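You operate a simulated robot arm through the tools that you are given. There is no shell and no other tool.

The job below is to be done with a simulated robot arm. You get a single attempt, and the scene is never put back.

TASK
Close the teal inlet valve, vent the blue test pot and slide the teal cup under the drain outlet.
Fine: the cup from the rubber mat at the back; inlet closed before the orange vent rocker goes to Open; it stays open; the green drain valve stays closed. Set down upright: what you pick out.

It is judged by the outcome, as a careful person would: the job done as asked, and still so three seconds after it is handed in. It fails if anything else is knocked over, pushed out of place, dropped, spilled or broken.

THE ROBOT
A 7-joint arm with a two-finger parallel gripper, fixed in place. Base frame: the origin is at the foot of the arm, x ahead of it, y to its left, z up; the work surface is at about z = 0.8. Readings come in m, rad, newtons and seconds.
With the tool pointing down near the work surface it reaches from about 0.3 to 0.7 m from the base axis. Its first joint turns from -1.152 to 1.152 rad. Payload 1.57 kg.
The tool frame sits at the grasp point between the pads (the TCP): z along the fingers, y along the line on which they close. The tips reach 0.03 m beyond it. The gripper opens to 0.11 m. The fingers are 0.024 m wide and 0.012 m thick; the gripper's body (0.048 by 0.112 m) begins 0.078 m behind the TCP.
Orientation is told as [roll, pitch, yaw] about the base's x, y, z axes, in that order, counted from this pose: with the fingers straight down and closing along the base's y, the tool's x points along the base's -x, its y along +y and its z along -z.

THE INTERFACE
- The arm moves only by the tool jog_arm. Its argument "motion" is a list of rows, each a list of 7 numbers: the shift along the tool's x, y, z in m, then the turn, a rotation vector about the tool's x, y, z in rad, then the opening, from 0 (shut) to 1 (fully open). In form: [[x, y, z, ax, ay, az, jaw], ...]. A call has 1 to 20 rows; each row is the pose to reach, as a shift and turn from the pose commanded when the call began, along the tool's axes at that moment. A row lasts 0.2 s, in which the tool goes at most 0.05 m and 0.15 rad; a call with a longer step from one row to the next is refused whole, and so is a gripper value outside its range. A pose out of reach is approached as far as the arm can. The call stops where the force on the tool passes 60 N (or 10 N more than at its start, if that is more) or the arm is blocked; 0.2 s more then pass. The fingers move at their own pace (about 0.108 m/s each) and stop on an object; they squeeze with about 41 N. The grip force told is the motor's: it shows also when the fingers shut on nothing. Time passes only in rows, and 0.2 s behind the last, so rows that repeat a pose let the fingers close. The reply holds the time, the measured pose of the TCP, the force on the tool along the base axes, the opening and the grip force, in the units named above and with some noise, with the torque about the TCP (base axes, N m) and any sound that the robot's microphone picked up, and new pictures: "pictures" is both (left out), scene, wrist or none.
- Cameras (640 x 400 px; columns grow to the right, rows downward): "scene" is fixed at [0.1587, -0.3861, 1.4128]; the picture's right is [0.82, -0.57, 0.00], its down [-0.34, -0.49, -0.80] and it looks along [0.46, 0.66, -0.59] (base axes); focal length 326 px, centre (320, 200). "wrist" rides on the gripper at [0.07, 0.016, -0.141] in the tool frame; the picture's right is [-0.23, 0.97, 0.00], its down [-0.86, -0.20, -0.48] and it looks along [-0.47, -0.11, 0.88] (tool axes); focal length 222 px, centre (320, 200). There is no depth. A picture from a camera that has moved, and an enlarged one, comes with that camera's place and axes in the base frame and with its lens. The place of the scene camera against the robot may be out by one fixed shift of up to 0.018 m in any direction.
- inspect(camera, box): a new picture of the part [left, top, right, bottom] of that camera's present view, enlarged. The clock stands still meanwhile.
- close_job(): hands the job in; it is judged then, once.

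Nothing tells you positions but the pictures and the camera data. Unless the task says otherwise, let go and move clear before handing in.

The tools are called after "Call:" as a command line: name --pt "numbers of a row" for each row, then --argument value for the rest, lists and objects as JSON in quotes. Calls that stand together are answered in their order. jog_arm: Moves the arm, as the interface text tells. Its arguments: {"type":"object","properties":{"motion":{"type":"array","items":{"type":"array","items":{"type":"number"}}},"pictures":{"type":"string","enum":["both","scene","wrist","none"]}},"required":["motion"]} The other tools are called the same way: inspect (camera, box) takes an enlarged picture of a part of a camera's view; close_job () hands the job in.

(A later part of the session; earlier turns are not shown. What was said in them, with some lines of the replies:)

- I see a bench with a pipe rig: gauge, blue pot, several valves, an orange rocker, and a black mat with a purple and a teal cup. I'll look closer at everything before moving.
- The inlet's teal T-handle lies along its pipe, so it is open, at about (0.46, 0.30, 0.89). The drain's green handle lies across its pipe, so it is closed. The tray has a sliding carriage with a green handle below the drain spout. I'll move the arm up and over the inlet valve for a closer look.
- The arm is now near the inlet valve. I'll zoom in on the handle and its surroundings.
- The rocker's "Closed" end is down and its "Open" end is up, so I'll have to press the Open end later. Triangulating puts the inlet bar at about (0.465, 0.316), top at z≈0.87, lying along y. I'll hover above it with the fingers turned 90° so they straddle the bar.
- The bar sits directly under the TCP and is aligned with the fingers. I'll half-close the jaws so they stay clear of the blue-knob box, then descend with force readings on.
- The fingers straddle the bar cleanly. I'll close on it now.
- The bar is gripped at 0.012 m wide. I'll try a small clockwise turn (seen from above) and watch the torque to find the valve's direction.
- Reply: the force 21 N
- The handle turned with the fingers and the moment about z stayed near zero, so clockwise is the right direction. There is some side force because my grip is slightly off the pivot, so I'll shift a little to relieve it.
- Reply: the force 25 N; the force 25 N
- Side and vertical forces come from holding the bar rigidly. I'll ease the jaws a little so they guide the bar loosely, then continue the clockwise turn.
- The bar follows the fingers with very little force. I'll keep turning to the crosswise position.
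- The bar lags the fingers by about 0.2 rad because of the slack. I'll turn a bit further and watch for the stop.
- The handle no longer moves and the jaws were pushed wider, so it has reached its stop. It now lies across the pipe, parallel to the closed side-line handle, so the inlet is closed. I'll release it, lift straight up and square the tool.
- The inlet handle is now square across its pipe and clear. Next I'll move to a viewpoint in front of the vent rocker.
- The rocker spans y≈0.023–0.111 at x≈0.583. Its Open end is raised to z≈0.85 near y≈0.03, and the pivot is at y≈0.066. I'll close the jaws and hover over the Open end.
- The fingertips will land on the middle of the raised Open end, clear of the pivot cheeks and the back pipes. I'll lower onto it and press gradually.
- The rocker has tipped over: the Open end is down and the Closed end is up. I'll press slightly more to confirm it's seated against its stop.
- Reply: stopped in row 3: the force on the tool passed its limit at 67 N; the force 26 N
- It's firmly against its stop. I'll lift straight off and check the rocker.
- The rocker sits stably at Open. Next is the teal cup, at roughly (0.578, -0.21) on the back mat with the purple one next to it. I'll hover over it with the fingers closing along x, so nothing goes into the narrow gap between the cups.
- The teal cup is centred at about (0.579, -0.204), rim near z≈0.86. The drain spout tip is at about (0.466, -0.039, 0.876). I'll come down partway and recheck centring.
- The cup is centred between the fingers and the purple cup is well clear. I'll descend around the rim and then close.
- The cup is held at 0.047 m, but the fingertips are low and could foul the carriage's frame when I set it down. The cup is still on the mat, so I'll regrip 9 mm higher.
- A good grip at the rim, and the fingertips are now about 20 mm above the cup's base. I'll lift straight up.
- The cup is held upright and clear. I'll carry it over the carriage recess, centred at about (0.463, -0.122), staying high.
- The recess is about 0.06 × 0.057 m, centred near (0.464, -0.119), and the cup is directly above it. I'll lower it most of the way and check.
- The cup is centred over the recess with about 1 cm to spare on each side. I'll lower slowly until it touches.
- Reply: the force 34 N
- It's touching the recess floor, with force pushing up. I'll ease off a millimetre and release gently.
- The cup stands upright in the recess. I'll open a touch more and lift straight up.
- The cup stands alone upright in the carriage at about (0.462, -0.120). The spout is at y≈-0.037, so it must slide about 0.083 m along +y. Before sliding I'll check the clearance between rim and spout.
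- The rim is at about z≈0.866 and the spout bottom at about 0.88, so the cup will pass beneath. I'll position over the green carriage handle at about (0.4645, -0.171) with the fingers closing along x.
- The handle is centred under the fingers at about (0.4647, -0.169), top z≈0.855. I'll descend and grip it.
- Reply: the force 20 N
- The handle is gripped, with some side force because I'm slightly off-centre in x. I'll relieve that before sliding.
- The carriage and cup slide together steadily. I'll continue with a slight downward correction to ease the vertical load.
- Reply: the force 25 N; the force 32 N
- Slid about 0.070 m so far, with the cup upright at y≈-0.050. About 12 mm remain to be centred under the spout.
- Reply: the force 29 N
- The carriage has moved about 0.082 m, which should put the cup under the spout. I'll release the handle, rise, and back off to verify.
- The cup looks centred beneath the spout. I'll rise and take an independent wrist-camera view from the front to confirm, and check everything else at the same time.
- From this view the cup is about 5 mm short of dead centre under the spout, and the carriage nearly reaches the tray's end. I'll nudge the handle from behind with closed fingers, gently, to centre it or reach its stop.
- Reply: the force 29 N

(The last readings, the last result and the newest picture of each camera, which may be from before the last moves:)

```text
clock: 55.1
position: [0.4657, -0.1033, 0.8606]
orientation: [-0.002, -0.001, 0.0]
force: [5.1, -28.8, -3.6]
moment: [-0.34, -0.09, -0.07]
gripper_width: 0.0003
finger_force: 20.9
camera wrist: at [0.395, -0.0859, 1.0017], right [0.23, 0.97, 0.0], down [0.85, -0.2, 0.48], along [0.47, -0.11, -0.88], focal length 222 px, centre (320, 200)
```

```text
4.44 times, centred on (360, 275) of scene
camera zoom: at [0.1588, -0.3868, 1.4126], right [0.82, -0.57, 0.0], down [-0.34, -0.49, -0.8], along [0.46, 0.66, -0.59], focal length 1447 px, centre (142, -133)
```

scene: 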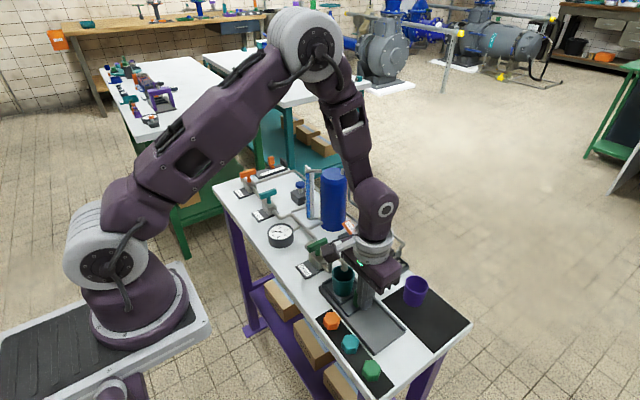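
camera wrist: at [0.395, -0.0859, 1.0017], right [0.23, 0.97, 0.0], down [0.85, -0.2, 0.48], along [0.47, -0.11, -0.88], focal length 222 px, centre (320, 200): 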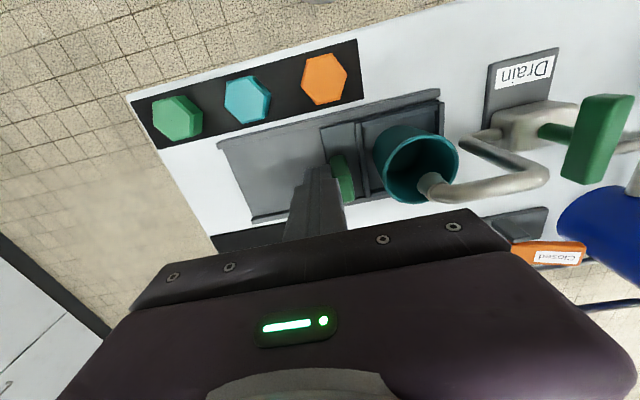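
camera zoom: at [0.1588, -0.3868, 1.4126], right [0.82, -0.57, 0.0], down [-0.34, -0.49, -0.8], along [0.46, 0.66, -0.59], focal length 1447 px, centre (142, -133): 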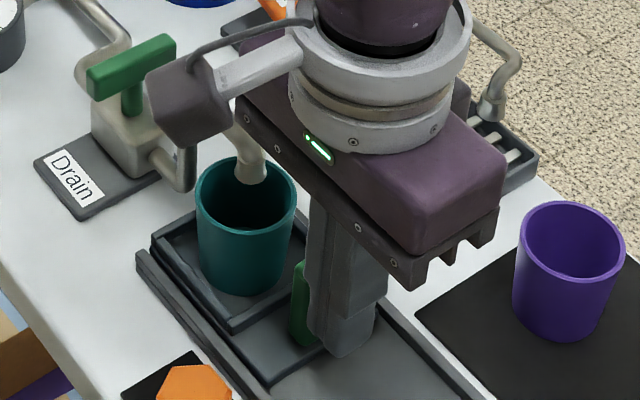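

The force jumped to 29 N with no further motion, so the carriage is at its end stop with the cup under the spout. I'll back off, rise clear, and do the final checks.

Call:
jog_arm --pt "0 -0.004 0 0 0 0 0" --pt "0 -0.015 0 0 0 0 0" --pt "0 -0.02 -0.03 0 0 0 0" --pt "0 -0.02 -0.07 0 0 0 0" --pt "0.01 -0.02 -0.11 0 0 0 0" --pt "0.025 -0.01 -0.15 0 0 0 0.3" --pt "0.04 0.01 -0.19 0 0 0 0.6" --pt "0.05 0.03 -0.22 0 0 0 1" --pt "0.05 0.05 -0.22 0 0 0 1" --pictures "both"

Call:
inspect --camera "wrist" --box '[295, 100, 395, 175]'

Call:
inspect --camera "scene" --box '[300, 230, 460, 340]'

Call:
inspect --camera "scene" --box '[220, 160, 420, 290]'

Call:
inspect --camera "wrist" --box '[360, 50, 640, 220]'

```text
clock: 57.1
position: [0.4126, -0.0515, 1.0802]
orientation: [0.0, -0.002, 0.001]
force: [0.0, -0.5, -0.7]
moment: [-0.02, -0.01, -0.02]
gripper_width: 0.1101
finger_force: 0.1
camera wrist: at [0.3427, -0.0349, 1.2215], right [0.22, 0.97, 0.0], down [0.85, -0.2, 0.48], along [0.47, -0.11, -0.88], focal length 222 px, centre (320, 200)
```

scene: 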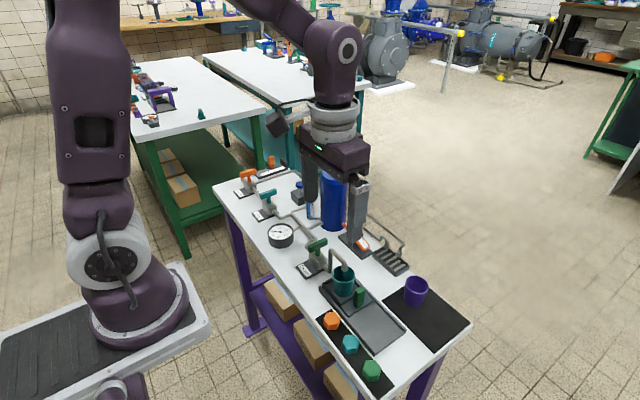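
wrist: 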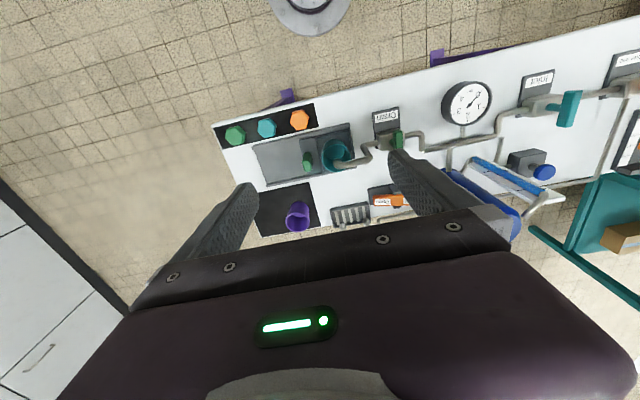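

```text
5.33 times, centred on (345, 138) of wrist
camera zoom: at [0.3427, -0.0349, 1.2215], right [0.22, 0.97, 0.0], down [0.85, -0.2, 0.48], along [0.47, -0.11, -0.88], focal length 1185 px, centre (187, 533)
```

zoom: 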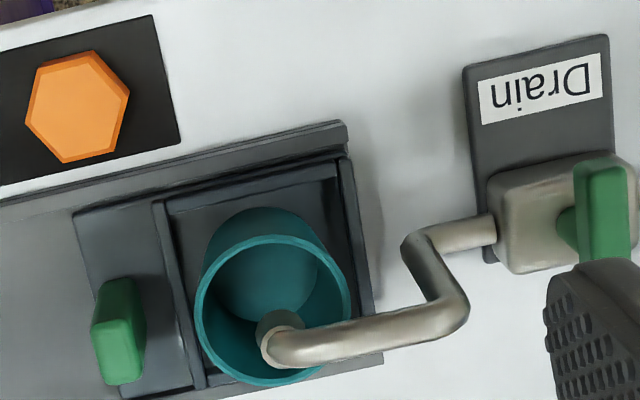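

```text
3.64 times, centred on (380, 285) of scene
camera zoom: at [0.1586, -0.3861, 1.4128], right [0.82, -0.57, 0.0], down [-0.34, -0.49, -0.8], along [0.46, 0.66, -0.59], focal length 1184 px, centre (102, -109)
```

zoom: 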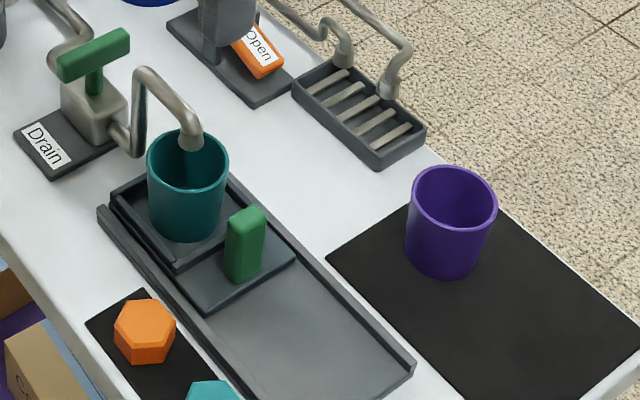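

```text
3.08 times, centred on (320, 225) of scene
camera zoom: at [0.1586, -0.3861, 1.4128], right [0.82, -0.57, 0.0], down [-0.34, -0.49, -0.8], along [0.46, 0.66, -0.59], focal length 1002 px, centre (320, 123)
```

zoom: 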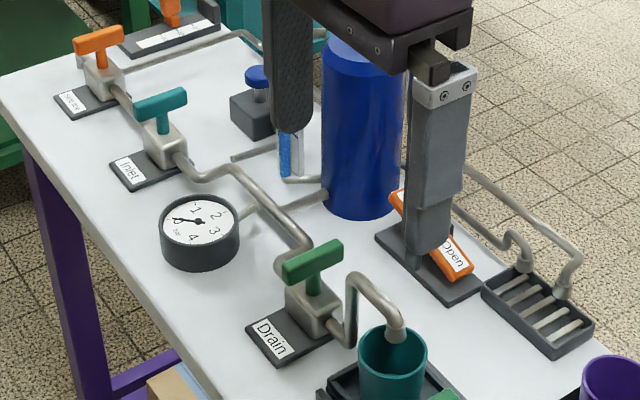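

```text
2.29 times, centred on (500, 135) of wrist
camera zoom: at [0.3427, -0.0349, 1.2215], right [0.22, 0.97, 0.0], down [0.85, -0.2, 0.48], along [0.47, -0.11, -0.88], focal length 508 px, centre (-91, 349)
```

zoom: 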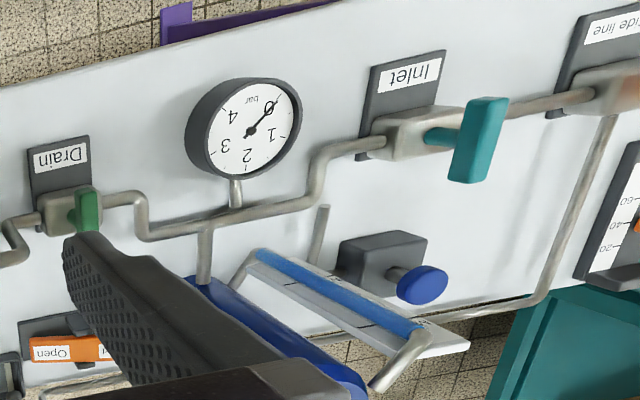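

All checks look right. The inlet handle is square across its pipe and the rocker sits at Open. The drain handle hasn't moved. The teal cup stands upright in the docked carriage, within about 2 mm of the spout's axis, and the purple cup and hex pieces are where they were. The gripper is open and well clear, so I'm handing in.

Call:
close_job

```text
The job is handed in.
```

The job is done and handed in. The last camera views before hand-in showed everything in place.

- **Inlet:** the teal valve was closed first. I turned it clockwise to its stop, and it now lies across the pipe.
- **Vent:** the orange rocker was pressed to Open after that. It stayed open when I let go.
- **Drain:** the green valve was not touched and is still closed.
- **Cup:** the teal cup from the back mat stands upright in the carriage recess. I slid the carriage to its end stop, which puts the cup within about 2 mm of the drain outlet's centre.

The purple cup and the hex pieces were not moved. The gripper was open and clear at hand-in.
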